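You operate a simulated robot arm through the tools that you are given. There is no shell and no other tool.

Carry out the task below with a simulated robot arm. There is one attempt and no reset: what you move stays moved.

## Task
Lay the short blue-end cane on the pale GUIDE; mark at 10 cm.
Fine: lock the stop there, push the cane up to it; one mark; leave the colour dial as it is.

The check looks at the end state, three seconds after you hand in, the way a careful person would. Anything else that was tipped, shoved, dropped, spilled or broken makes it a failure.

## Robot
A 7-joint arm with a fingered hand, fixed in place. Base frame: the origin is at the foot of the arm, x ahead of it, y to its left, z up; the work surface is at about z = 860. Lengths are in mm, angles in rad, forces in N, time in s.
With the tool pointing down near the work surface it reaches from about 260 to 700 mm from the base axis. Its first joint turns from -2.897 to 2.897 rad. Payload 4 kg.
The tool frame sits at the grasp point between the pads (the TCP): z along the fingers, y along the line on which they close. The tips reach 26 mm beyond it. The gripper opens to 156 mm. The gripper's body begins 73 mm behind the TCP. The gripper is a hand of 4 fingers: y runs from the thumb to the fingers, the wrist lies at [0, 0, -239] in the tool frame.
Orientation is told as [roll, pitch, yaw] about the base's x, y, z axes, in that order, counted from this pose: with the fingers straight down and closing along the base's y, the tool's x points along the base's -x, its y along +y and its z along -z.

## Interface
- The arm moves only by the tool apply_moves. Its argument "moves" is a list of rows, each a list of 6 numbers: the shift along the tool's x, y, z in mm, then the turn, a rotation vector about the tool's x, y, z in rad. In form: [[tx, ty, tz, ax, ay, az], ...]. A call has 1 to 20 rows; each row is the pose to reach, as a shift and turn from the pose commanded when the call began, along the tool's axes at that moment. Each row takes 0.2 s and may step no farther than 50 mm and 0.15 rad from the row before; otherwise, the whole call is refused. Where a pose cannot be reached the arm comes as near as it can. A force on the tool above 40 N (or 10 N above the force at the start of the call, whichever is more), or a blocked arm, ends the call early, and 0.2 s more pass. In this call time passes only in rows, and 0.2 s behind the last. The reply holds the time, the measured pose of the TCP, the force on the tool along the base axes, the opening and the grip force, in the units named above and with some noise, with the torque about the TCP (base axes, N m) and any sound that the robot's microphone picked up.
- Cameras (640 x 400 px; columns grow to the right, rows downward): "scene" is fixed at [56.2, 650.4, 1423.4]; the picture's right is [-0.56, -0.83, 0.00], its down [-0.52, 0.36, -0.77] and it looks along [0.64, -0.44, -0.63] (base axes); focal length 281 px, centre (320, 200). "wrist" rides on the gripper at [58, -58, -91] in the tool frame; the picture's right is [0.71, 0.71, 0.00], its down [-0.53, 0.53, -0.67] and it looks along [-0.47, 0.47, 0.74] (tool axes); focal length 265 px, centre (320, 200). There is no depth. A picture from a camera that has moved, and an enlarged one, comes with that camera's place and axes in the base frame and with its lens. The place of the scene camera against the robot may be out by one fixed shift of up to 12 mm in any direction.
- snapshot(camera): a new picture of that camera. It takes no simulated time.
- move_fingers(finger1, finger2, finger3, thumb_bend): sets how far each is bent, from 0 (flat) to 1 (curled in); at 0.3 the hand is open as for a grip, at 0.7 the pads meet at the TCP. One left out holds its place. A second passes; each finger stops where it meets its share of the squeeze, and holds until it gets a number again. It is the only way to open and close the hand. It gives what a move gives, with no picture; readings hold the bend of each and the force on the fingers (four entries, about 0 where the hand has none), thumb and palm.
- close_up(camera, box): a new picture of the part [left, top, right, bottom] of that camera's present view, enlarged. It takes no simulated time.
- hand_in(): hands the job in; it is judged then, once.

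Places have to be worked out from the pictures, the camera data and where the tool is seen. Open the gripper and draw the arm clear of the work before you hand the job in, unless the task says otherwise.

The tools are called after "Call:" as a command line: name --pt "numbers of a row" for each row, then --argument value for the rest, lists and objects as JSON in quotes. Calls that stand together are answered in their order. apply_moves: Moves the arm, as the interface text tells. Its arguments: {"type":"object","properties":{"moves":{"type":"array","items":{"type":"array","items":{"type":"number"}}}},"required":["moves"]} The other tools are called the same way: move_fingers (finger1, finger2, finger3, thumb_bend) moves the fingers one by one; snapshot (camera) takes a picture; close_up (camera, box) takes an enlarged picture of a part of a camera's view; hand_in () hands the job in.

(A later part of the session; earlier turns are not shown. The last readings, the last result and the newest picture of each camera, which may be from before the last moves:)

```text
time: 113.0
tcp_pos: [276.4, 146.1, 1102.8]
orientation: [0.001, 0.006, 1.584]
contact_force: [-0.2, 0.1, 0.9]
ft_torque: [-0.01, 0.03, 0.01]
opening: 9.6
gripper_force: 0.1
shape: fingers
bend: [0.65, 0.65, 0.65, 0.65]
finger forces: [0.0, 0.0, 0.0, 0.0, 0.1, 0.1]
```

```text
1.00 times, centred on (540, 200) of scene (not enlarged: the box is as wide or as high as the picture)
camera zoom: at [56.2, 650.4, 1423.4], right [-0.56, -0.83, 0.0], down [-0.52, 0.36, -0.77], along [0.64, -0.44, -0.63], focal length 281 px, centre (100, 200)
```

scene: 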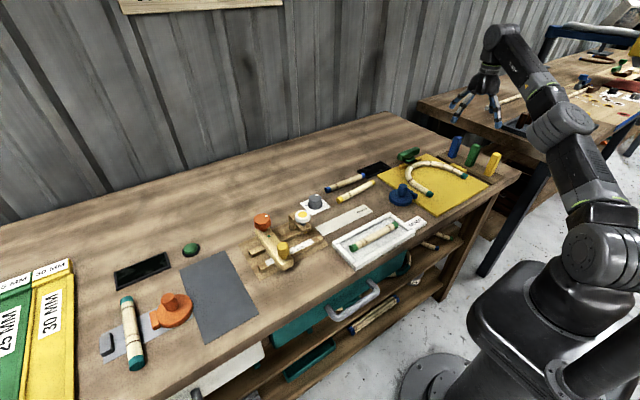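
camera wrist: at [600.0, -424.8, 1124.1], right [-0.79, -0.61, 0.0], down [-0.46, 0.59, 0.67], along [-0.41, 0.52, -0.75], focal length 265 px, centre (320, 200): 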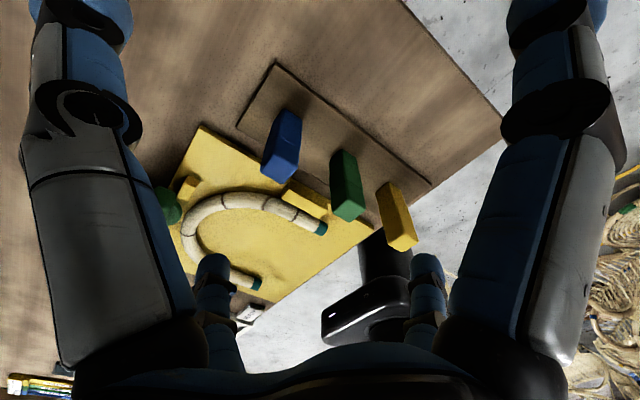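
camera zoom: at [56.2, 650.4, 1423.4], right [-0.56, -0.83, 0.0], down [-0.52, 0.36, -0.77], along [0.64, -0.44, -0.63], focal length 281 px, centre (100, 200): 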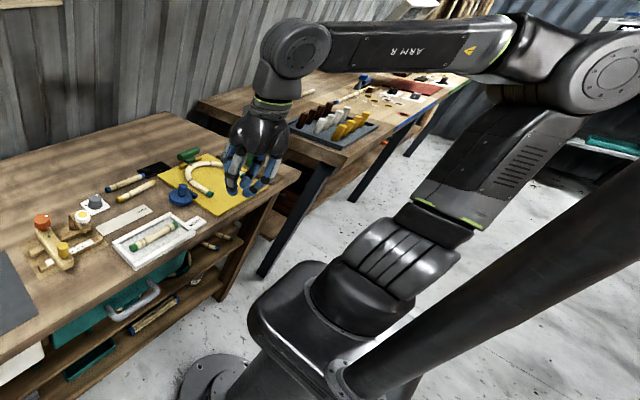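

The elbow is still leaning back-right. A spiral, sweeping toward +y while moving outward so joint 3 stays pinned at its limit, should carry the elbow through vertical. I go deep to az −75° first.

Call:
apply_moves --pt "23 18 0 0 0 0" --pt "46 36 0 0 0 0" --pt "66 54 0 0 0 0" --pt "86 71 0 0 0 0" --pt "106 86 0 0 0 0" --pt "124 98 0 0 0 0" --pt "161 96 0 0 0 0" --pt "198 103 0 0 0 0" --pt "233 118 0 0 0 0" --pt "264 141 0 0 0 0" --pt "290 168 0 0 0 0" --pt "309 198 0 0 0 0" --pt "320 229 0 0 0 0"

Call:
close_up --camera "scene" --box '[520, 150, 640, 330]'

```text
time: 115.8
tcp_pos: [53.6, -177.5, 1101.9]
orientation: [0.0, 0.004, 1.584]
contact_force: [0.0, 0.2, 0.5]
ft_torque: [-0.02, -0.05, -0.04]
opening: 9.7
gripper_force: 0.1
shape: fingers
bend: [0.65, 0.65, 0.65, 0.65]
finger forces: [0.1, 0.0, 0.1, 0.1, 0.1, 0.0]
```

```text
2.22 times, centred on (580, 240) of scene
camera zoom: at [56.2, 650.4, 1423.4], right [-0.56, -0.83, 0.0], down [-0.52, 0.36, -0.77], along [0.64, -0.44, -0.63], focal length 624 px, centre (-258, 111)
```

zoom: 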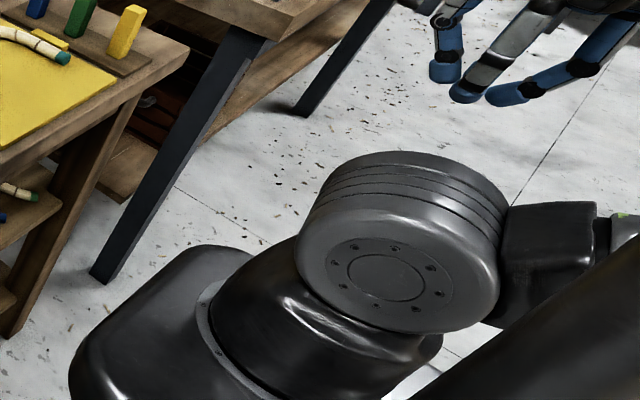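

Joint 1 is near −180° lean here. I run the first half of the outward spiral.

Call:
apply_moves --pt "2 -12 0 0 0 0" --pt "4 -32 0 0 0 0" --pt "4 -53 0 0 0 0" --pt "2 -75 0 0 0 0" --pt "-3 -97 0 0 0 0" --pt "-10 -119 0 0 0 0" --pt "-20 -141 0 0 0 0" --pt "-33 -163 0 0 0 0" --pt "-48 -184 0 0 0 0" --pt "-67 -204 0 0 0 0" --pt "-88 -222 0 0 0 0" --pt "-111 -239 0 0 0 0" --pt "-136 -253 0 0 0 0"

Call:
close_up --camera "scene" --box '[520, 150, 640, 330]'

Call:
apply_moves --pt "-28 -12 0 0 0 0" --pt "-57 -22 0 0 0 0" --pt "-88 -29 0 0 0 0" --pt "-120 -33 0 0 0 0" --pt "-154 -34 0 0 0 0" --pt "-188 -31 0 0 0 0" --pt "-223 -25 0 0 0 0"

Call:
close_up --camera "scene" --box '[520, 150, 640, 330]'

Call:
close_up --camera "scene" --box '[440, 0, 640, 400]'

```text
time: 118.6
tcp_pos: [304.3, -36.8, 1101.3]
orientation: [-0.001, 0.005, 1.582]
contact_force: [-0.4, 0.2, 0.4]
ft_torque: [-0.03, -0.02, -0.01]
opening: 9.6
gripper_force: 0.1
shape: fingers
bend: [0.65, 0.65, 0.65, 0.65]
finger forces: [0.1, 0.1, 0.0, 0.0, 0.0, 0.1]
```

```text
2.22 times, centred on (580, 240) of scene
camera zoom: at [56.2, 650.4, 1423.4], right [-0.56, -0.83, 0.0], down [-0.52, 0.36, -0.77], along [0.64, -0.44, -0.63], focal length 624 px, centre (-258, 111)
```

zoom: 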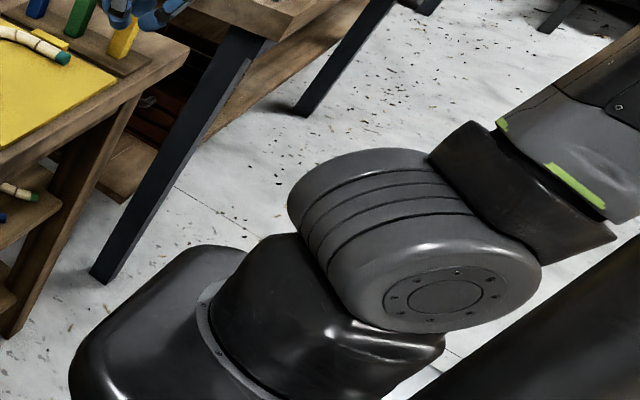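

```text
time: 120.2
tcp_pos: [325.0, 186.5, 1102.1]
orientation: [-0.001, 0.007, 1.582]
contact_force: [0.4, -1.0, 0.1]
ft_torque: [0.02, -0.01, 0.01]
opening: 9.4
gripper_force: 0.1
shape: fingers
bend: [0.65, 0.65, 0.65, 0.65]
finger forces: [0.1, 0.0, 0.0, 0.1, 0.1, 0.1]
```

```text
2.22 times, centred on (580, 240) of scene
camera zoom: at [56.2, 650.4, 1423.4], right [-0.56, -0.83, 0.0], down [-0.52, 0.36, -0.77], along [0.64, -0.44, -0.63], focal length 624 px, centre (-258, 111)
```

zoom: 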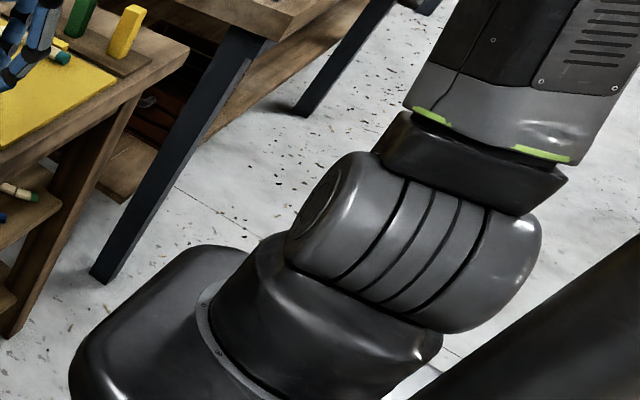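

```text
1.00 times, centred on (540, 200) of scene (not enlarged: the box is as wide or as high as the picture)
camera zoom: at [56.2, 650.4, 1423.4], right [-0.56, -0.83, 0.0], down [-0.52, 0.36, -0.77], along [0.64, -0.44, -0.63], focal length 281 px, centre (100, 200)
```

zoom: 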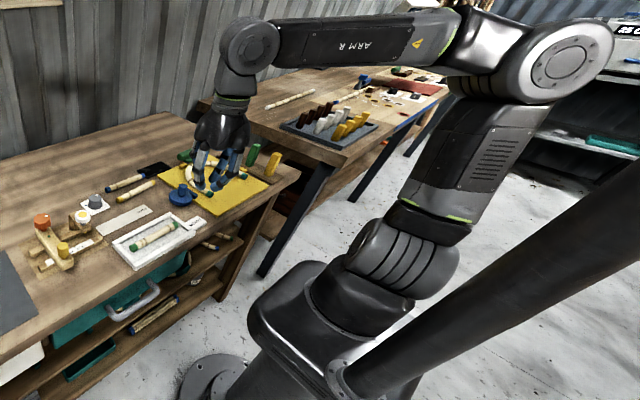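

At (304, −37) the elbow was nearly straight back with joint 1 ≈ −150°, the best spot to push through. I retrace to that point and check.

Call:
apply_moves --pt "35 6 0 0 0 0" --pt "69 9 0 0 0 0" --pt "103 8 0 0 0 0" --pt "135 4 0 0 0 0" --pt "166 -3 0 0 0 0" --pt "195 -13 0 0 0 0" --pt "223 21 0 0 0 0"

Call:
close_up --camera "scene" --box '[520, 150, 640, 330]'

```text
time: 121.8
tcp_pos: [307.0, -35.8, 1103.0]
orientation: [0.001, 0.006, 1.584]
contact_force: [-0.1, 0.2, -0.5]
ft_torque: [-0.01, 0.01, 0.04]
opening: 9.7
gripper_force: 0.1
shape: fingers
bend: [0.65, 0.65, 0.65, 0.65]
finger forces: [0.0, 0.1, 0.0, 0.0, 0.0, 0.0]
```

```text
2.22 times, centred on (580, 240) of scene
camera zoom: at [56.2, 650.4, 1423.4], right [-0.56, -0.83, 0.0], down [-0.52, 0.36, -0.77], along [0.64, -0.44, -0.63], focal length 624 px, centre (-258, 111)
```

zoom: 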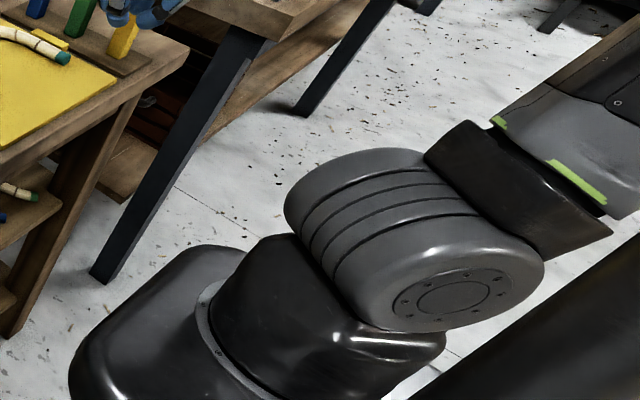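

Joint 1 ≈ −142° here. I push along az 38°, directly opposite the elbow's lean, and watch.

Call:
apply_moves --pt "-12 -16 0 0 0 0" --pt "-25 -32 0 0 0 0" --pt "-37 -47 0 0 0 0"

Call:
close_up --camera "scene" --box '[520, 150, 640, 330]'

Call:
apply_moves --pt "-12 -16 0 0 0 0" --pt "-25 -32 0 0 0 0" --pt "-37 -47 0 0 0 0"

Call:
close_up --camera "scene" --box '[520, 150, 640, 330]'

Call:
apply_moves --pt "-12 -16 0 0 0 0" --pt "-25 -32 0 0 0 0" --pt "-37 -47 0 0 0 0"

Call:
close_up --camera "scene" --box '[520, 150, 640, 330]'

```text
time: 122.6
tcp_pos: [356.6, 0.8, 1101.7]
orientation: [-0.001, 0.007, 1.582]
contact_force: [0.2, -0.2, 0.2]
ft_torque: [0.03, 0.01, 0.0]
opening: 9.4
gripper_force: 0.0
shape: fingers
bend: [0.65, 0.65, 0.65, 0.65]
finger forces: [0.0, 0.1, 0.1, 0.0, 0.0, 0.1]
```

```text
2.22 times, centred on (580, 240) of scene
camera zoom: at [56.2, 650.4, 1423.4], right [-0.56, -0.83, 0.0], down [-0.52, 0.36, -0.77], along [0.64, -0.44, -0.63], focal length 624 px, centre (-258, 111)
```

zoom: 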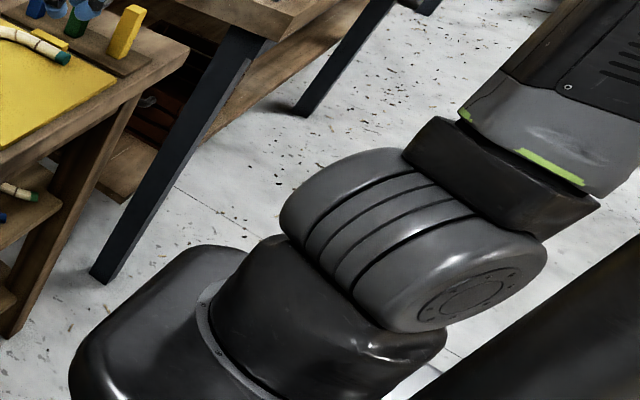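

```text
time: 123.4
tcp_pos: [401.6, 37.7, 1100.2]
orientation: [0.0, 0.005, 1.581]
contact_force: [0.5, 0.4, 0.0]
ft_torque: [0.02, 0.03, 0.0]
opening: 9.6
gripper_force: 0.0
shape: fingers
bend: [0.65, 0.65, 0.65, 0.65]
finger forces: [0.0, 0.0, 0.0, 0.1, 0.0, 0.0]
```

```text
2.22 times, centred on (580, 240) of scene
camera zoom: at [56.2, 650.4, 1423.4], right [-0.56, -0.83, 0.0], down [-0.52, 0.36, -0.77], along [0.64, -0.44, -0.63], focal length 624 px, centre (-258, 111)
```

zoom: 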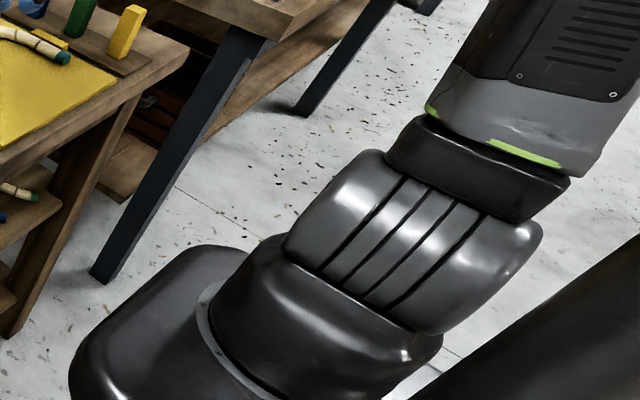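

```text
time: 124.2
tcp_pos: [446.5, 75.8, 1100.1]
orientation: [0.001, 0.007, 1.583]
contact_force: [-0.5, -0.3, -0.6]
ft_torque: [-0.02, -0.01, 0.04]
opening: 9.4
gripper_force: 0.1
shape: fingers
bend: [0.65, 0.65, 0.65, 0.65]
finger forces: [0.1, 0.1, 0.1, 0.0, 0.1, 0.0]
```

```text
2.22 times, centred on (580, 240) of scene
camera zoom: at [56.2, 650.4, 1423.4], right [-0.56, -0.83, 0.0], down [-0.52, 0.36, -0.77], along [0.64, -0.44, -0.63], focal length 624 px, centre (-258, 111)
```

zoom: 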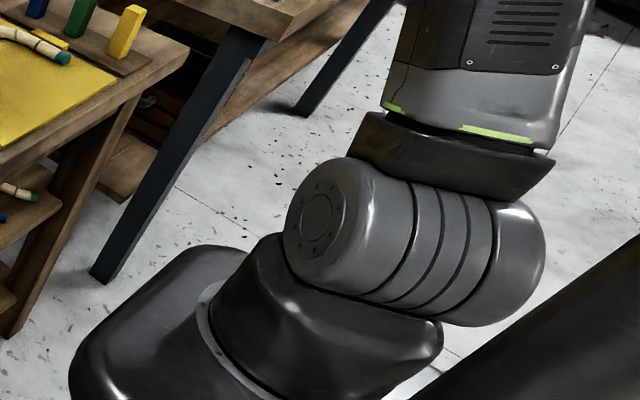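

The elbow passed on the right side again. I test whether the solver has a posture pull by holding still for several rows and comparing the shoulder angle.

Call:
apply_moves --pt "0 0 0 0 0 0" --pt "0 0 0 0 0 0" --pt "0 0 0 0 0 0" --pt "0 0 0 0 0 0" --pt "0 0 0 0 0 0" --pt "0 0 0 0 0 0" --pt "0 0 0 0 0 0" --pt "0 0 0 0 0 0" --pt "0 0 0 0 0 0" --pt "0 0 0 0 0 0" --pt "0 0 0 0 0 0" --pt "0 0 0 0 0 0"

Call:
close_up --camera "scene" --box '[520, 150, 640, 330]'

```text
time: 126.8
tcp_pos: [446.8, 76.0, 1100.5]
orientation: [0.0, 0.005, 1.584]
contact_force: [0.1, -0.7, -0.8]
ft_torque: [0.0, 0.01, -0.04]
opening: 9.7
gripper_force: 0.1
shape: fingers
bend: [0.65, 0.65, 0.65, 0.65]
finger forces: [0.1, 0.1, 0.0, 0.0, 0.1, 0.0]
```

```text
2.22 times, centred on (580, 240) of scene
camera zoom: at [56.2, 650.4, 1423.4], right [-0.56, -0.83, 0.0], down [-0.52, 0.36, -0.77], along [0.64, -0.44, -0.63], focal length 624 px, centre (-258, 111)
```

zoom: 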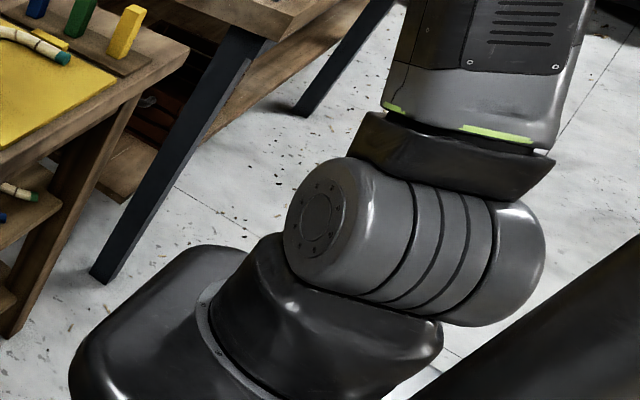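

No posture pull exists at rest. The two arm windings are connected only by carrying the hand around behind the base, inside the mast, so I try this with the hand tucked in close (r ≈ 60, higher up) where it fits. First I tuck in on the −y side.

Call:
apply_moves --pt "22 28 0 0 0 -0.02" --pt "45 56 0 0 0 -0.04" --pt "67 84 0 0 0 -0.06" --pt "90 112 0 0 0 -0.08" --pt "112 140 0 0 0 -0.1" --pt "116 179 -6 0 0 -0.12" --pt "119 218 -12 0 0 -0.14" --pt "122 257 -19 0 0 -0.16" --pt "126 297 -25 0 0 -0.18" --pt "128 331 -31 0 0 -0.2" --pt "130 365 -38 0 0 -0.22"

Call:
close_up --camera "scene" --box '[630, 0, 640, 400]'

Call:
snapshot --camera "wrist"

```text
time: 129.2
tcp_pos: [91.4, -66.9, 1134.2]
orientation: [0.003, 0.006, 1.805]
contact_force: [-0.2, -0.1, -0.5]
ft_torque: [0.0, 0.01, 0.0]
opening: 9.9
gripper_force: 0.0
shape: fingers
bend: [0.65, 0.65, 0.65, 0.65]
finger forces: [0.0, 0.2, 0.1, 0.1, 0.0, 0.0]
out of reach, approached as far as the arm can: row 11
```

```text
1.00 times, centred on (635, 200) of scene (not enlarged: the box is as wide or as high as the picture)
camera zoom: at [56.2, 650.4, 1423.4], right [-0.56, -0.83, 0.0], down [-0.52, 0.36, -0.77], along [0.64, -0.44, -0.63], focal length 281 px, centre (5, 200)
```

zoom: 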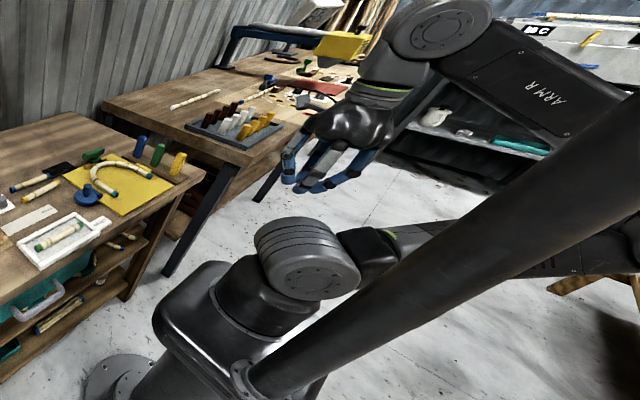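

```text
taken
camera wrist: at [161.8, -109.1, 1224.5], right [-0.52, -0.85, 0.0], down [-0.63, 0.39, 0.67], along [-0.57, 0.35, -0.75], focal length 265 px, centre (320, 200)
```

wrist: 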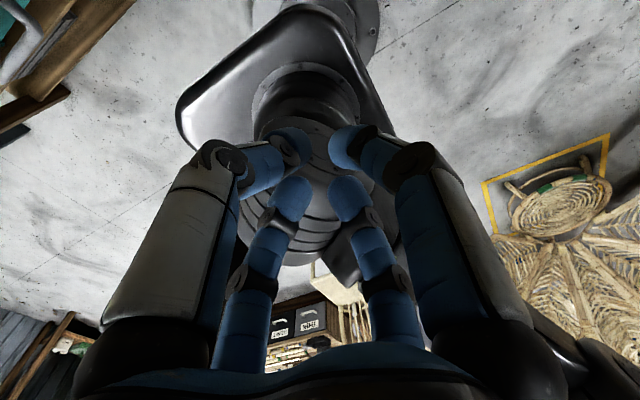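

At this height the minimum radius is about 113 mm. Higher up the hand can come right over the base, so I raise it to z ≈ 1300 at r ≈ 70.

Call:
apply_moves --pt "-5 4 -34 0 0 0" --pt "-12 10 -68 0 0 0" --pt "-20 16 -102 0 0 0" --pt "-27 22 -136 0 0 0" --pt "-33 27 -168 0 0 0"

Call:
close_up --camera "scene" --box '[630, 0, 640, 400]'

Call:
snapshot --camera "wrist"

```text
time: 130.4
tcp_pos: [117.3, -104.5, 1197.9]
orientation: [0.0, 0.005, 1.805]
contact_force: [-0.4, 0.2, -0.3]
ft_torque: [0.01, 0.03, -0.03]
opening: 9.8
gripper_force: 0.1
shape: fingers
bend: [0.65, 0.65, 0.65, 0.65]
finger forces: [0.0, 0.0, 0.0, 0.1, 0.0, 0.1]
out of reach, approached as far as the arm can: row 1, 2, 3, 4, 5
```

```text
1.00 times, centred on (635, 200) of scene (not enlarged: the box is as wide or as high as the picture)
camera zoom: at [56.2, 650.4, 1423.4], right [-0.56, -0.83, 0.0], down [-0.52, 0.36, -0.77], along [0.64, -0.44, -0.63], focal length 281 px, centre (5, 200)
```

zoom: 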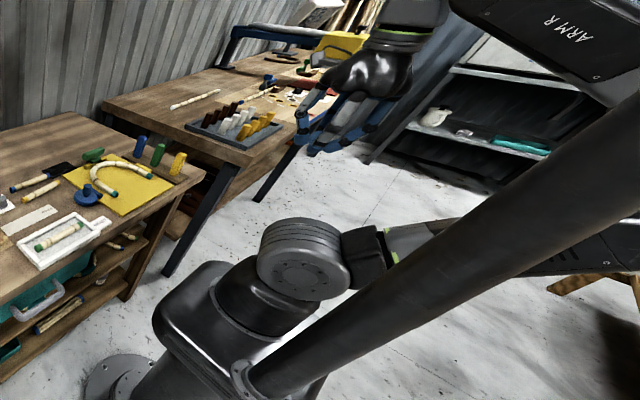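

```text
taken
camera wrist: at [185.7, -145.9, 1289.1], right [-0.52, -0.85, 0.0], down [-0.63, 0.39, 0.67], along [-0.57, 0.35, -0.75], focal length 265 px, centre (320, 200)
```

wrist: 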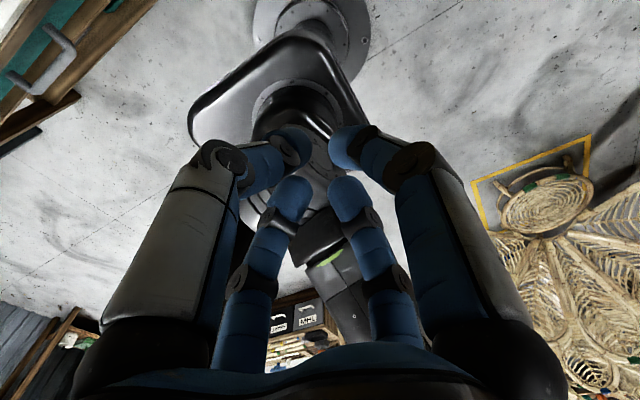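

With the tool down, the wrist limit prevents tucking in. A different way to the other winding is to go over the top: stretch the arm near-straight at the back-right (az −135°), raise it over the vertical and come down at az 45°, then roll the tool about the arm axis. First I extend to az −60°.

Call:
apply_moves --pt "38 -5 15 0 0 -0.036" --pt "76 -10 30 0 0 -0.072" --pt "114 -15 44 0 0 -0.11" --pt "152 -19 59 0 0 -0.145" --pt "190 -24 74 0 0 -0.18" --pt "228 -29 89 0 0 -0.22" --pt "265 -34 103 0 0 -0.255" --pt "303 -39 118 0 0 -0.29"

Call:
apply_moves --pt "37 0 -17 0 0 0" --pt "75 0 -35 0 0 0" --pt "112 0 -52 0 0 0" --pt "150 0 -70 0 0 0"

Call:
close_up --camera "scene" --box '[630, 0, 640, 400]'

```text
time: 132.2
tcp_pos: [229.9, -393.9, 1079.5]
orientation: [0.004, 0.006, 2.095]
contact_force: [0.0, -0.2, -0.4]
ft_torque: [0.01, 0.0, 0.0]
opening: 9.6
gripper_force: 0.1
shape: fingers
bend: [0.65, 0.65, 0.65, 0.65]
finger forces: [0.1, 0.0, 0.1, 0.0, 0.1, 0.1]
```

```text
time: 133.2
tcp_pos: [299.8, -507.3, 1142.4]
orientation: [0.004, 0.005, 2.097]
contact_force: [0.8, 0.8, -0.2]
ft_torque: [-0.05, 0.02, 0.0]
opening: 9.7
gripper_force: 0.0
shape: fingers
bend: [0.65, 0.65, 0.65, 0.65]
finger forces: [0.0, 0.0, 0.0, 0.1, 0.0, 0.0]
out of reach, approached as far as the arm can: row 4
```

```text
1.00 times, centred on (635, 200) of scene (not enlarged: the box is as wide or as high as the picture)
camera zoom: at [56.2, 650.4, 1423.4], right [-0.56, -0.83, 0.0], down [-0.52, 0.36, -0.77], along [0.64, -0.44, -0.63], focal length 281 px, centre (5, 200)
```

zoom: 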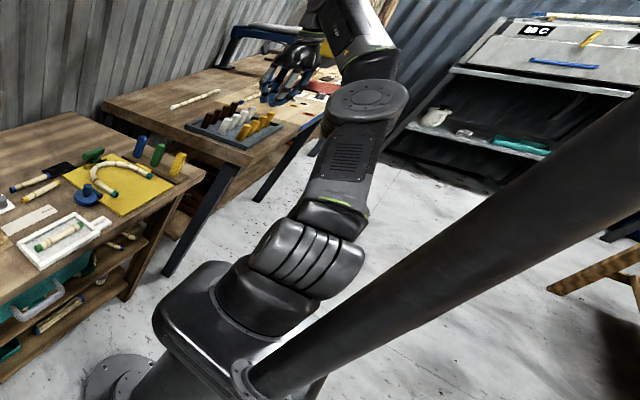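

The arm is now nearly straight (reach limit ≈ 708 mm from the shoulder). I swing it, with yaw following, to az −132°.

Call:
apply_moves --pt "-15.6 43.1 4 0 0 0.075" --pt "-20.4 85.9 8 0 0 0.15" --pt "-28.5 128.3 12 0 0 0.225" --pt "-39.7 169.9 12 0 0 0.3" --pt "-54 210.6 12 0 0 0.375" --pt "-71.3 250.1 12 0 0 0.45" --pt "-91.5 288.2 12 0 0 0.525" --pt "-114.5 324.6 12 0 0 0.6" --pt "-140.1 359.3 12 0 0 0.675" --pt "-168.3 391.9 12 0 0 0.75" --pt "-198.8 422.3 12 0 0 0.825" --pt "-231.6 450.4 12 0 0 0.9" --pt "-266.3 475.9 12 0 0 0.975" --pt "-302.9 498.8 12 0 0 1.05" --pt "-341.1 518.8 12 0 0 1.125" --pt "-380.6 535.9 12 0 0 1.2" --pt "-421.7 550.1 12 0 0 1.275"

Call:
close_up --camera "scene" --box '[630, 0, 640, 400]'

Call:
snapshot --camera "wrist"

```text
time: 136.8
tcp_pos: [-392.9, -411.5, 1130.8]
orientation: [-0.003, 0.003, 0.822]
contact_force: [0.3, -0.2, 0.0]
ft_torque: [0.0, 0.03, 0.0]
opening: 9.5
gripper_force: 0.0
shape: fingers
bend: [0.65, 0.65, 0.65, 0.65]
finger forces: [0.0, 0.0, 0.0, 0.0, 0.0, 0.0]
```

```text
1.00 times, centred on (635, 200) of scene (not enlarged: the box is as wide or as high as the picture)
camera zoom: at [56.2, 650.4, 1423.4], right [-0.56, -0.83, 0.0], down [-0.52, 0.36, -0.77], along [0.64, -0.44, -0.63], focal length 281 px, centre (5, 200)
```

zoom: 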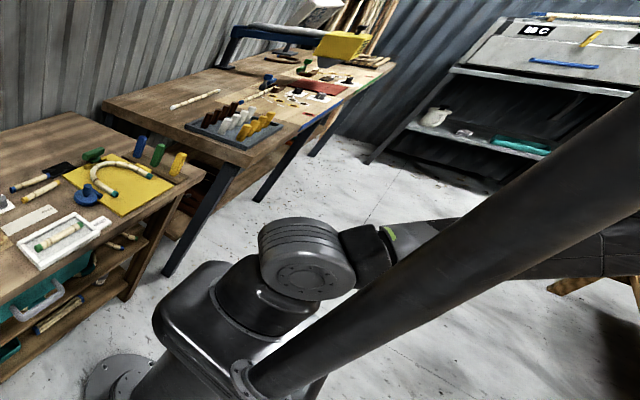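

```text
taken
camera wrist: at [-390.0, -492.4, 1221.4], right [-1.0, -0.03, 0.0], down [-0.03, 0.75, 0.66], along [-0.02, 0.66, -0.75], focal length 265 px, centre (320, 200)
```

wrist: 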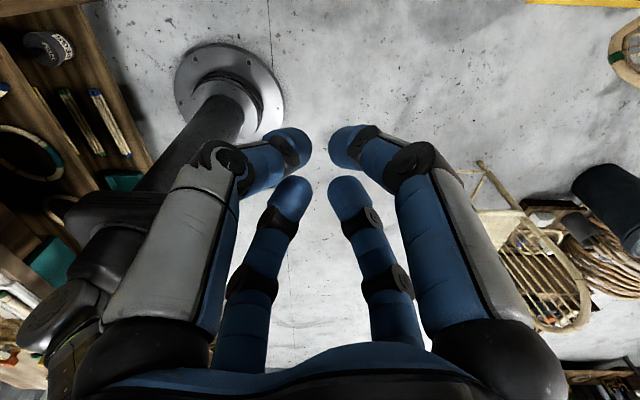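

At az −134°, nearly straight. I now raise the arm in-plane, tilting the tool outward as it goes up, toward an elevation of about 80°.

Call:
apply_moves --pt "5.9 0 -26.2 0 0.07 0" --pt "1.1 0 -67.1 0 0.175 0" --pt "-2.8 0 -109.7 0 0.297 0" --pt "-10.1 0 -153.5 0 0.419 0" --pt "-21.1 0 -197.8 0 0.541 0" --pt "-36.1 0 -242.7 0 0.663 0" --pt "-55 0 -287.6 0 0.785 0"

Call:
close_up --camera "scene" --box '[630, 0, 640, 400]'

Call:
snapshot --camera "wrist"

```text
time: 138.4
tcp_pos: [-351.2, -374.3, 1417.4]
orientation: [-0.007, 0.789, 0.816]
contact_force: [-0.4, -0.2, 0.7]
ft_torque: [-0.01, -0.03, 0.0]
opening: 9.5
gripper_force: 0.1
shape: fingers
bend: [0.65, 0.65, 0.65, 0.65]
finger forces: [0.1, 0.0, 0.0, 0.1, 0.1, 0.0]
```

```text
1.00 times, centred on (635, 200) of scene (not enlarged: the box is as wide or as high as the picture)
camera zoom: at [56.2, 650.4, 1423.4], right [-0.56, -0.83, 0.0], down [-0.52, 0.36, -0.77], along [0.64, -0.44, -0.63], focal length 281 px, centre (5, 200)
```

zoom: 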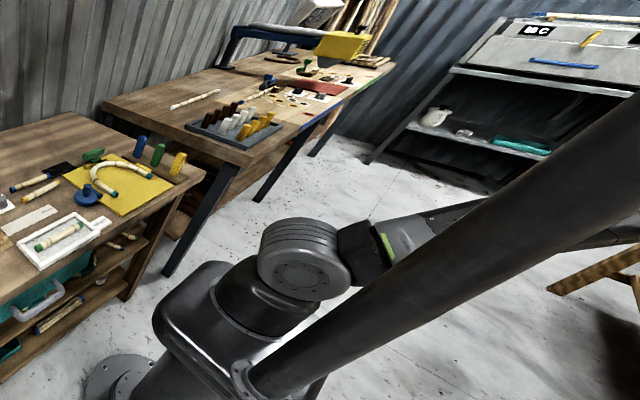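

```text
taken
camera wrist: at [-294.3, -394.8, 1522.1], right [-0.86, 0.12, 0.5], down [0.19, 0.98, 0.1], along [-0.48, 0.18, -0.86], focal length 265 px, centre (320, 200)
```

wrist: 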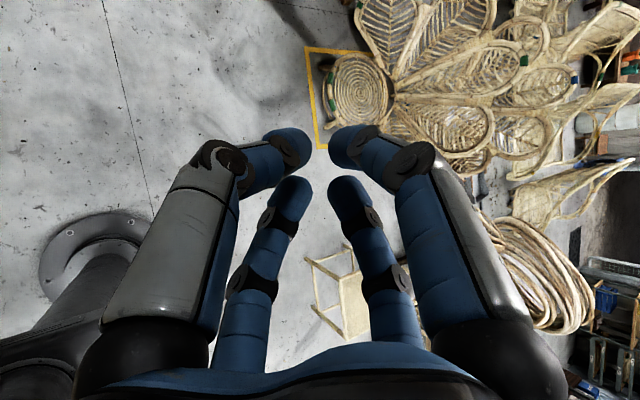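

The arm is fully straight here, which also fixes the geometry: shoulder at z ≈ 940 and 734 mm reach. I continue up to an elevation of about 84°, slightly bent.

Call:
apply_moves --pt "2.5 0 -10.6 0 0.061 0" --pt "4.9 0 -21.3 0 0.122 0" --pt "10.3 0 -47.2 0 0.183 0" --pt "15.7 0 -73.1 0 0.244 0" --pt "19 0 -100 0 0.305 0" --pt "22.4 0 -127.2 0 0.367 0" --pt "23.7 0 -155 0 0.428 0" --pt "24.9 0 -182.8 0 0.489 0" --pt "23.8 0 -211.4 0 0.55 0" --pt "22.6 0 -239.9 0 0.611 0" --pt "14.2 0 -265 0 0.646 0" --pt "5.8 0 -289.9 0 0.681 0"

Call:
close_up --camera "scene" --box '[630, 0, 640, 400]'

Call:
snapshot --camera "wrist"

```text
time: 141.0
tcp_pos: [-219.0, -227.4, 1627.4]
orientation: [-0.035, 1.469, 0.786]
contact_force: [-0.3, 0.2, -0.4]
ft_torque: [0.01, 0.02, 0.0]
opening: 9.5
gripper_force: 0.1
shape: fingers
bend: [0.65, 0.65, 0.65, 0.65]
finger forces: [0.0, 0.0, 0.1, 0.0, 0.1, 0.0]
```

```text
1.00 times, centred on (635, 200) of scene (not enlarged: the box is as wide or as high as the picture)
camera zoom: at [56.2, 650.4, 1423.4], right [-0.56, -0.83, 0.0], down [-0.52, 0.36, -0.77], along [0.64, -0.44, -0.63], focal length 281 px, centre (5, 200)
```

zoom: 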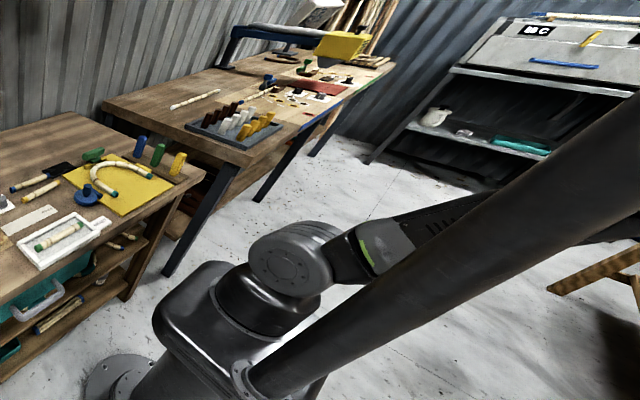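

```text
taken
camera wrist: at [-119.0, -203.3, 1693.4], right [-0.57, 0.43, 0.7], down [0.11, 0.88, -0.46], along [-0.82, -0.18, -0.55], focal length 265 px, centre (320, 200)
```

wrist: 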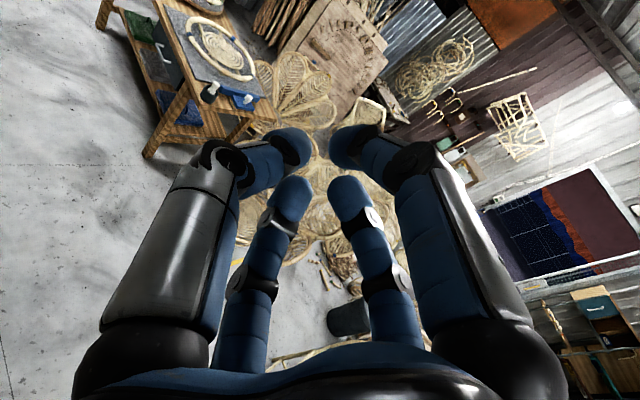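

The arm stands nearly vertical now with the wrist about 78 mm from the axis. I tilt the tool to point up so the whole arm is slim enough to spin past the mast.

Call:
apply_moves --pt "34.1 0 -5.4 0 0.143 0" --pt "67.4 0 -15.7 0 0.286 0" --pt "99.2 0 -30.6 0 0.428 0" --pt "129.2 0 -49.9 0 0.571 0" --pt "156.5 0 -73.4 0 0.714 0" --pt "180.6 0 -100.5 0 0.857 0" --pt "201.1 0 -130.9 0 1.0 0" --pt "217.5 0 -163.8 0 1.143 0" --pt "229.3 0 -198.6 0 1.285 0" --pt "236.6 0 -235 0 1.428 0"

Call:
close_up --camera "scene" --box '[630, 0, 640, 400]'

Call:
snapshot --camera "wrist"

```text
time: 143.2
tcp_pos: [-73.3, -74.1, 1885.3]
orientation: [-3.14, 0.242, -2.322]
contact_force: [1.1, 0.4, 0.6]
ft_torque: [0.02, 0.05, -0.02]
opening: 9.4
gripper_force: 0.1
shape: fingers
bend: [0.65, 0.65, 0.65, 0.65]
finger forces: [0.1, 0.1, 0.0, 0.0, 0.1, 0.0]
```

```text
1.00 times, centred on (635, 200) of scene (not enlarged: the box is as wide or as high as the picture)
camera zoom: at [56.2, 650.4, 1423.4], right [-0.56, -0.83, 0.0], down [-0.52, 0.36, -0.77], along [0.64, -0.44, -0.63], focal length 281 px, centre (5, 200)
```

zoom: 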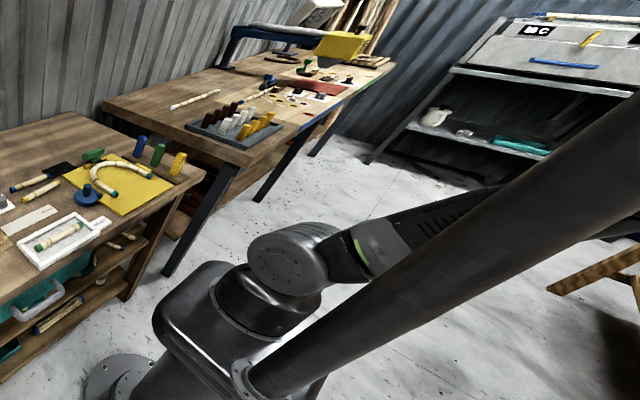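

```text
taken
camera wrist: at [22.1, -55.4, 1809.2], right [-0.05, 0.98, 0.17], down [-0.62, 0.1, -0.78], along [-0.78, -0.14, 0.61], focal length 265 px, centre (320, 200)
```

wrist: 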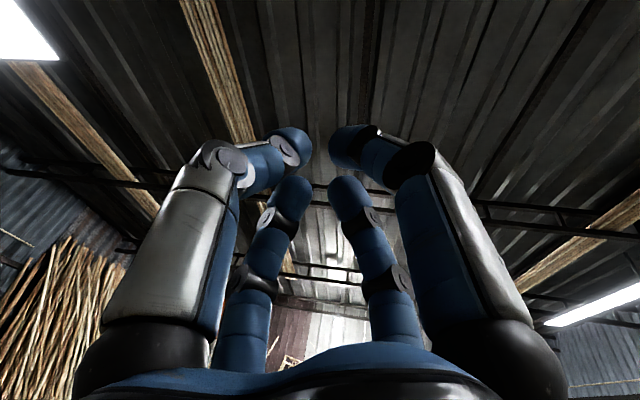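

The tool points up clear of everything. I move the wrist out to r ≈ 114 with the arm straight, then rotate the whole arm rigidly about the base axis through the back in chunks, watching the shoulder.

Call:
apply_moves --pt "-31 0 12 0 0 0" --pt "-63 1 24 0 0 0"

Call:
apply_moves --pt "2.3 24.7 -0.6 -0.035 0 -0.141" --pt "8.1 48.8 -2 -0.07 0 -0.282" --pt "17.1 71.8 -4.2 -0.104 0 -0.422" --pt "29.4 93.2 -7.3 -0.139 0 -0.563" --pt "44.5 112.7 -11 -0.174 0 -0.704"

Call:
close_up --camera "scene" --box '[630, 0, 640, 400]'

```text
time: 143.8
tcp_pos: [-119.4, -123.1, 1893.1]
orientation: [-3.14, 0.242, -2.321]
contact_force: [0.4, 0.6, -0.7]
ft_torque: [0.02, -0.07, 0.0]
opening: 9.3
gripper_force: 0.0
shape: fingers
bend: [0.65, 0.65, 0.65, 0.65]
finger forces: [0.0, 0.0, 0.1, 0.0, 0.1, 0.1]
```

```text
time: 145.0
tcp_pos: [-170.5, -9.8, 1890.1]
orientation: [-3.14, 0.246, -3.051]
contact_force: [0.7, 0.0, 0.6]
ft_torque: [0.01, 0.0, 0.01]
opening: 9.4
gripper_force: 0.2
shape: fingers
bend: [0.65, 0.65, 0.65, 0.65]
finger forces: [0.1, 0.0, 0.0, 0.0, 0.1, 0.1]
```

```text
1.00 times, centred on (635, 200) of scene (not enlarged: the box is as wide or as high as the picture)
camera zoom: at [56.2, 650.4, 1423.4], right [-0.56, -0.83, 0.0], down [-0.52, 0.36, -0.77], along [0.64, -0.44, -0.63], focal length 281 px, centre (5, 200)
```

zoom: 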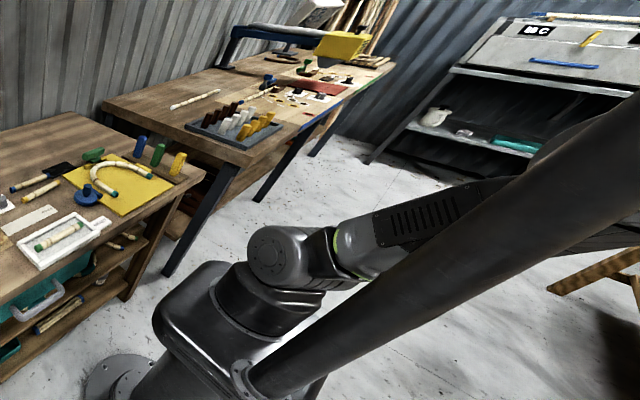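

It works: the shoulder follows the rotation. Next chunk.

Call:
apply_moves --pt "2.3 24.7 -0.6 -0.035 0 -0.141" --pt "8.1 48.8 -2 -0.07 0 -0.282" --pt "17.1 71.8 -4.2 -0.104 0 -0.422" --pt "29.4 93.2 -7.3 -0.139 0 -0.563" --pt "44.5 112.7 -11 -0.174 0 -0.704"

Call:
close_up --camera "scene" --box '[630, 0, 640, 400]'

Call:
apply_moves --pt "2.3 24.7 -0.6 -0.035 0 -0.141" --pt "8.1 48.8 -2 -0.07 0 -0.282" --pt "17.1 71.8 -4.2 -0.104 0 -0.422" --pt "29.4 93.2 -7.3 -0.139 0 -0.563" --pt "44.5 112.7 -11 -0.174 0 -0.704"

Call:
close_up --camera "scene" --box '[630, 0, 640, 400]'

```text
time: 145.7
tcp_pos: [-165.6, 7.0, 1892.3]
orientation: [3.134, 0.238, 3.082]
contact_force: [0.5, 0.5, -0.1]
ft_torque: [0.02, -0.03, -0.02]
opening: 9.3
gripper_force: 0.1
shape: fingers
bend: [0.65, 0.65, 0.65, 0.65]
finger forces: [0.1, 0.1, 0.1, 0.1, 0.0, 0.0]
stopped in row 3: the arm was blocked; the commanded pose is now the measured one
```

```text
1.00 times, centred on (635, 200) of scene (not enlarged: the box is as wide or as high as the picture)
camera zoom: at [56.2, 650.4, 1423.4], right [-0.56, -0.83, 0.0], down [-0.52, 0.36, -0.77], along [0.64, -0.44, -0.63], focal length 281 px, centre (5, 200)
```

zoom: 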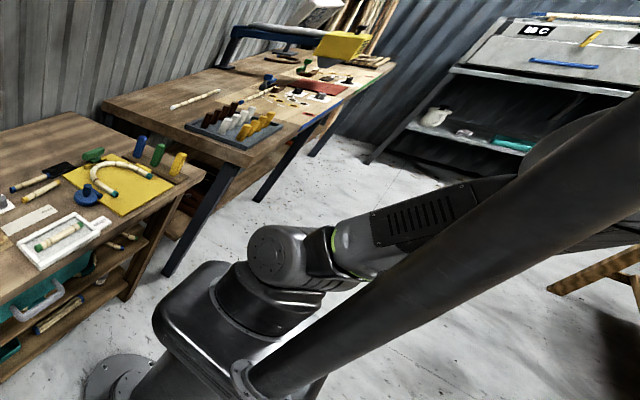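

```text
time: 146.3
tcp_pos: [-157.7, 15.7, 1893.8]
orientation: [3.13, 0.233, 2.992]
contact_force: [-0.5, 1.1, 0.1]
ft_torque: [-0.01, -0.03, -0.03]
opening: 9.3
gripper_force: 0.0
shape: fingers
bend: [0.65, 0.65, 0.65, 0.65]
finger forces: [0.1, 0.0, 0.1, 0.0, 0.0, 0.0]
stopped in row 3: the arm was blocked; the commanded pose is now the measured one
```

```text
1.00 times, centred on (635, 200) of scene (not enlarged: the box is as wide or as high as the picture)
camera zoom: at [56.2, 650.4, 1423.4], right [-0.56, -0.83, 0.0], down [-0.52, 0.36, -0.77], along [0.64, -0.44, -0.63], focal length 281 px, centre (5, 200)
```

zoom: 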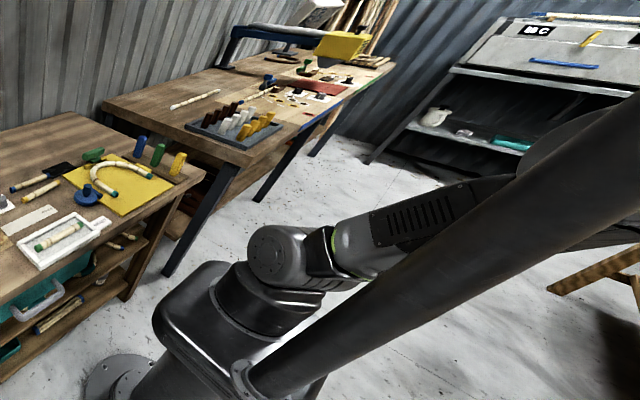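

The elbow housing touched the mast. I straighten the arm and bring the wrist closer to the axis so the elbow stays clear, then continue the rotation in small chunks.

Call:
apply_moves --pt "16 2 0 0 0 0" --pt "32 3.5 -0.6 0 0 0" --pt "48.8 5.2 -1.3 0 0 0"

Call:
apply_moves --pt "0.5 13.3 -0.1 -0.028 0 -0.117" --pt "2.5 26.5 -0.6 -0.055 0 -0.234" --pt "6 39.3 -1.4 -0.083 0 -0.35" --pt "11 51.6 -2.6 -0.111 0 -0.467" --pt "17.4 63.2 -4.1 -0.139 0 -0.584" --pt "24.9 73.9 -5.9 -0.166 0 -0.7"

Call:
close_up --camera "scene" --box '[630, 0, 640, 400]'

```text
time: 147.2
tcp_pos: [-128.3, 14.8, 1904.1]
orientation: [-3.131, 0.256, 3.125]
contact_force: [-0.4, 0.1, -0.1]
ft_torque: [0.0, 0.0, -0.01]
opening: 9.5
gripper_force: 0.1
shape: fingers
bend: [0.65, 0.65, 0.65, 0.65]
finger forces: [0.1, 0.0, 0.0, 0.0, 0.0, 0.0]
```

```text
time: 147.5
tcp_pos: [-128.3, 16.5, 1904.4]
orientation: [-3.133, 0.252, 3.092]
contact_force: [1.2, 0.2, -0.1]
ft_torque: [0.05, -0.02, -0.03]
opening: 9.4
gripper_force: 0.0
shape: fingers
bend: [0.65, 0.65, 0.65, 0.65]
finger forces: [0.0, 0.1, 0.0, 0.0, 0.0, 0.0]
stopped in row 1: the arm was blocked; the commanded pose is now the measured one
```

```text
1.00 times, centred on (635, 200) of scene (not enlarged: the box is as wide or as high as the picture)
camera zoom: at [56.2, 650.4, 1423.4], right [-0.56, -0.83, 0.0], down [-0.52, 0.36, -0.77], along [0.64, -0.44, -0.63], focal length 281 px, centre (5, 200)
```

zoom: 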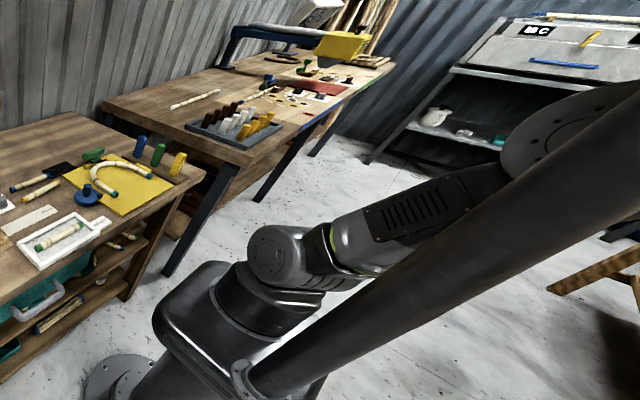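

The elbow (at about (−30, 100)) is pressing on the mast because the arm is still bent a bit. I back off slightly and raise the wrist until the arm is completely straight.

Call:
apply_moves --pt "0 -12 0 0.025 0 0.1" --pt "2 -24 6 0.05 0 0.2" --pt "4 -24 14 0.05 0 0.2" --pt "6 -24 22 0.05 0 0.2" --pt "8 -24 30 0.05 0 0.2"

Call:
close_up --camera "scene" --box '[630, 0, 640, 400]'

```text
time: 148.7
tcp_pos: [-127.1, -6.8, 1931.6]
orientation: [-3.129, 0.251, -2.988]
contact_force: [-0.3, 0.4, 0.2]
ft_torque: [0.01, 0.04, 0.0]
opening: 9.8
gripper_force: 0.0
shape: fingers
bend: [0.65, 0.65, 0.65, 0.65]
finger forces: [0.1, 0.0, 0.1, 0.0, 0.0, 0.0]
```

```text
1.00 times, centred on (635, 200) of scene (not enlarged: the box is as wide or as high as the picture)
camera zoom: at [56.2, 650.4, 1423.4], right [-0.56, -0.83, 0.0], down [-0.52, 0.36, -0.77], along [0.64, -0.44, -0.63], focal length 281 px, centre (5, 200)
```

zoom: 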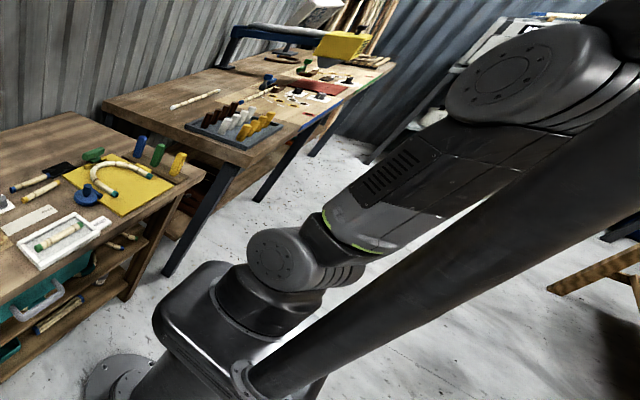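

Raising the wrist straightened the arm and the elbow is now near the axis. I raise a bit more to find the straight limit, then continue the rotation.

Call:
apply_moves --pt "2 0 8 0 0 0" --pt "4 0 16 0 0 0" --pt "6 0 24 0 0 0"

Call:
close_up --camera "scene" --box '[630, 0, 640, 400]'

```text
time: 149.5
tcp_pos: [-126.2, -7.0, 1933.9]
orientation: [-3.132, 0.251, -2.986]
contact_force: [0.6, -0.7, -0.9]
ft_torque: [0.0, 0.0, 0.02]
opening: 9.6
gripper_force: 0.2
shape: fingers
bend: [0.65, 0.65, 0.65, 0.65]
finger forces: [0.1, 0.0, 0.0, 0.1, 0.0, 0.0]
out of reach, approached as far as the arm can: row 1, 2, 3
```

```text
1.00 times, centred on (635, 200) of scene (not enlarged: the box is as wide or as high as the picture)
camera zoom: at [56.2, 650.4, 1423.4], right [-0.56, -0.83, 0.0], down [-0.52, 0.36, -0.77], along [0.64, -0.44, -0.63], focal length 281 px, centre (5, 200)
```

zoom: 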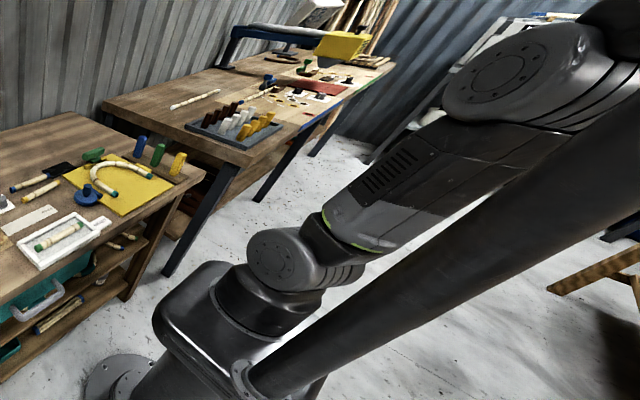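

Fully straight now. I rotate the arm as a straight column about the base axis, in chunks.

Call:
apply_moves --pt "2.2 17.4 -3.7 -0.035 0 -0.136" --pt "7.4 34.2 -5.1 -0.069 0 -0.271" --pt "14.9 50.1 -7 -0.104 0 -0.407" --pt "24.4 64.9 -9.4 -0.139 0 -0.543" --pt "35.8 78 -12.3 -0.174 0 -0.678" --pt "48.9 89.4 -15.7 -0.208 0 -0.814"

Call:
close_up --camera "scene" --box '[630, 0, 640, 400]'

```text
time: 150.9
tcp_pos: [-88.6, 87.3, 1929.7]
orientation: [-3.137, 0.261, 2.452]
contact_force: [0.6, 0.4, -0.5]
ft_torque: [-0.01, -0.02, -0.01]
opening: 9.7
gripper_force: 0.1
shape: fingers
bend: [0.65, 0.65, 0.65, 0.65]
finger forces: [0.0, 0.0, 0.1, 0.0, 0.0, 0.0]
```

```text
1.00 times, centred on (635, 200) of scene (not enlarged: the box is as wide or as high as the picture)
camera zoom: at [56.2, 650.4, 1423.4], right [-0.56, -0.83, 0.0], down [-0.52, 0.36, -0.77], along [0.64, -0.44, -0.63], focal length 281 px, centre (5, 200)
```

zoom: 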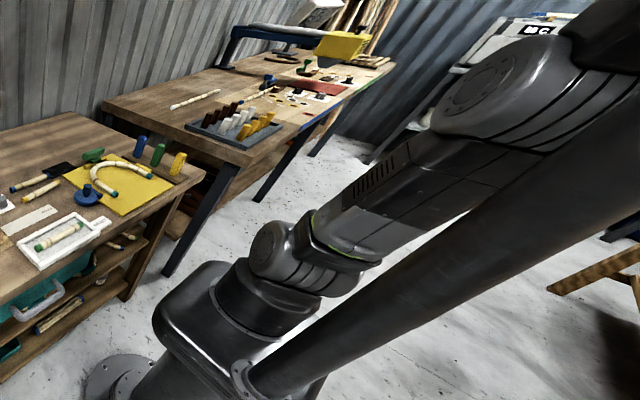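

It slipped past without blocking. Next chunk of the same rotation.

Call:
apply_moves --pt "2.9 17.4 -0.7 -0.035 0 -0.136" --pt "8.1 34.2 -2.1 -0.07 0 -0.271" --pt "15.6 50.1 -4 -0.105 0 -0.407" --pt "25.1 64.9 -6.4 -0.14 0 -0.543" --pt "36.5 78 -9.3 -0.175 0 -0.678" --pt "49.6 89.4 -12.7 -0.21 0 -0.814"

Call:
close_up --camera "scene" --box '[630, 0, 640, 400]'

Call:
snapshot --camera "wrist"

```text
time: 152.3
tcp_pos: [6.8, 123.2, 1930.3]
orientation: [3.14, 0.261, 1.612]
contact_force: [-0.3, 0.4, 0.0]
ft_torque: [0.01, 0.02, 0.02]
opening: 9.5
gripper_force: 0.0
shape: fingers
bend: [0.65, 0.65, 0.65, 0.65]
finger forces: [0.0, 0.1, 0.0, 0.1, 0.1, 0.0]
```

```text
1.00 times, centred on (635, 200) of scene (not enlarged: the box is as wide or as high as the picture)
camera zoom: at [56.2, 650.4, 1423.4], right [-0.56, -0.83, 0.0], down [-0.52, 0.36, -0.77], along [0.64, -0.44, -0.63], focal length 281 px, centre (5, 200)
```

zoom: 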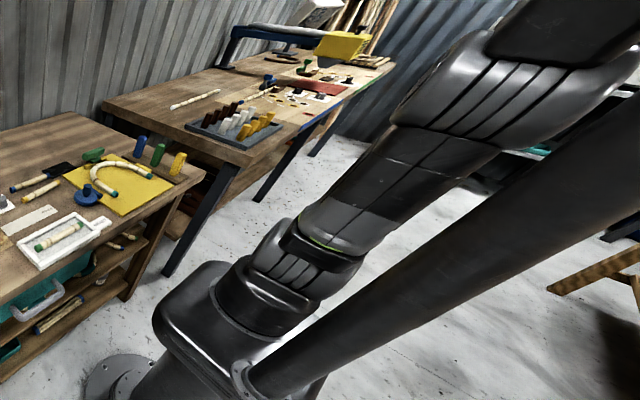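

```text
taken
camera wrist: at [-48.3, 42.3, 1856.7], right [0.73, -0.65, 0.18], down [0.51, 0.36, -0.78], along [0.45, 0.67, 0.6], focal length 265 px, centre (320, 200)
```

wrist: 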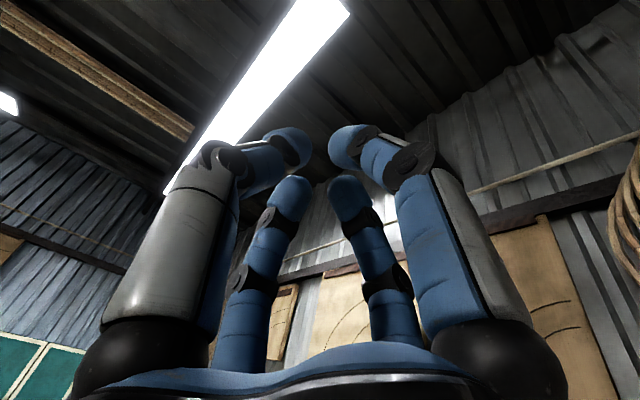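

The arm has passed the mast; the hand azimuth is now 87°. One more chunk brings it to about 45°.

Call:
apply_moves --pt "2.9 17.4 -0.7 -0.035 0 -0.136" --pt "8.1 34.2 -2.1 -0.07 0 -0.271" --pt "15.6 50.1 -4 -0.105 0 -0.407" --pt "25.1 64.9 -6.4 -0.14 0 -0.543" --pt "36.5 78 -9.3 -0.175 0 -0.678"

Call:
close_up --camera "scene" --box '[440, 0, 640, 400]'

```text
time: 153.5
tcp_pos: [87.8, 89.5, 1930.0]
orientation: [3.136, 0.257, 0.907]
contact_force: [0.2, 0.8, 0.6]
ft_torque: [0.0, -0.03, 0.02]
opening: 9.6
gripper_force: 0.1
shape: fingers
bend: [0.65, 0.65, 0.65, 0.65]
finger forces: [0.1, 0.0, 0.1, 0.0, 0.0, 0.1]
```

```text
1.00 times, centred on (540, 200) of scene (not enlarged: the box is as wide or as high as the picture)
camera zoom: at [56.2, 650.4, 1423.4], right [-0.56, -0.83, 0.0], down [-0.52, 0.36, -0.77], along [0.64, -0.44, -0.63], focal length 281 px, centre (100, 200)
```

zoom: 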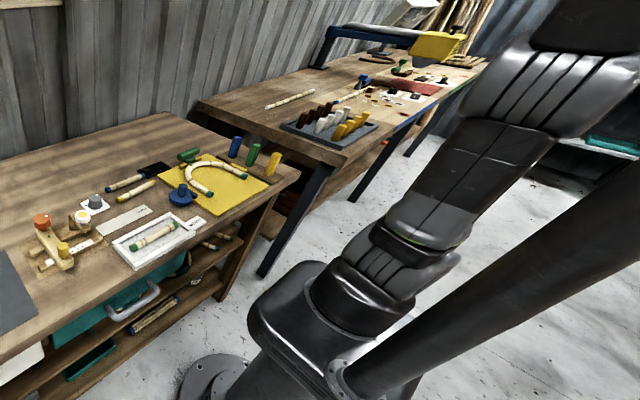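

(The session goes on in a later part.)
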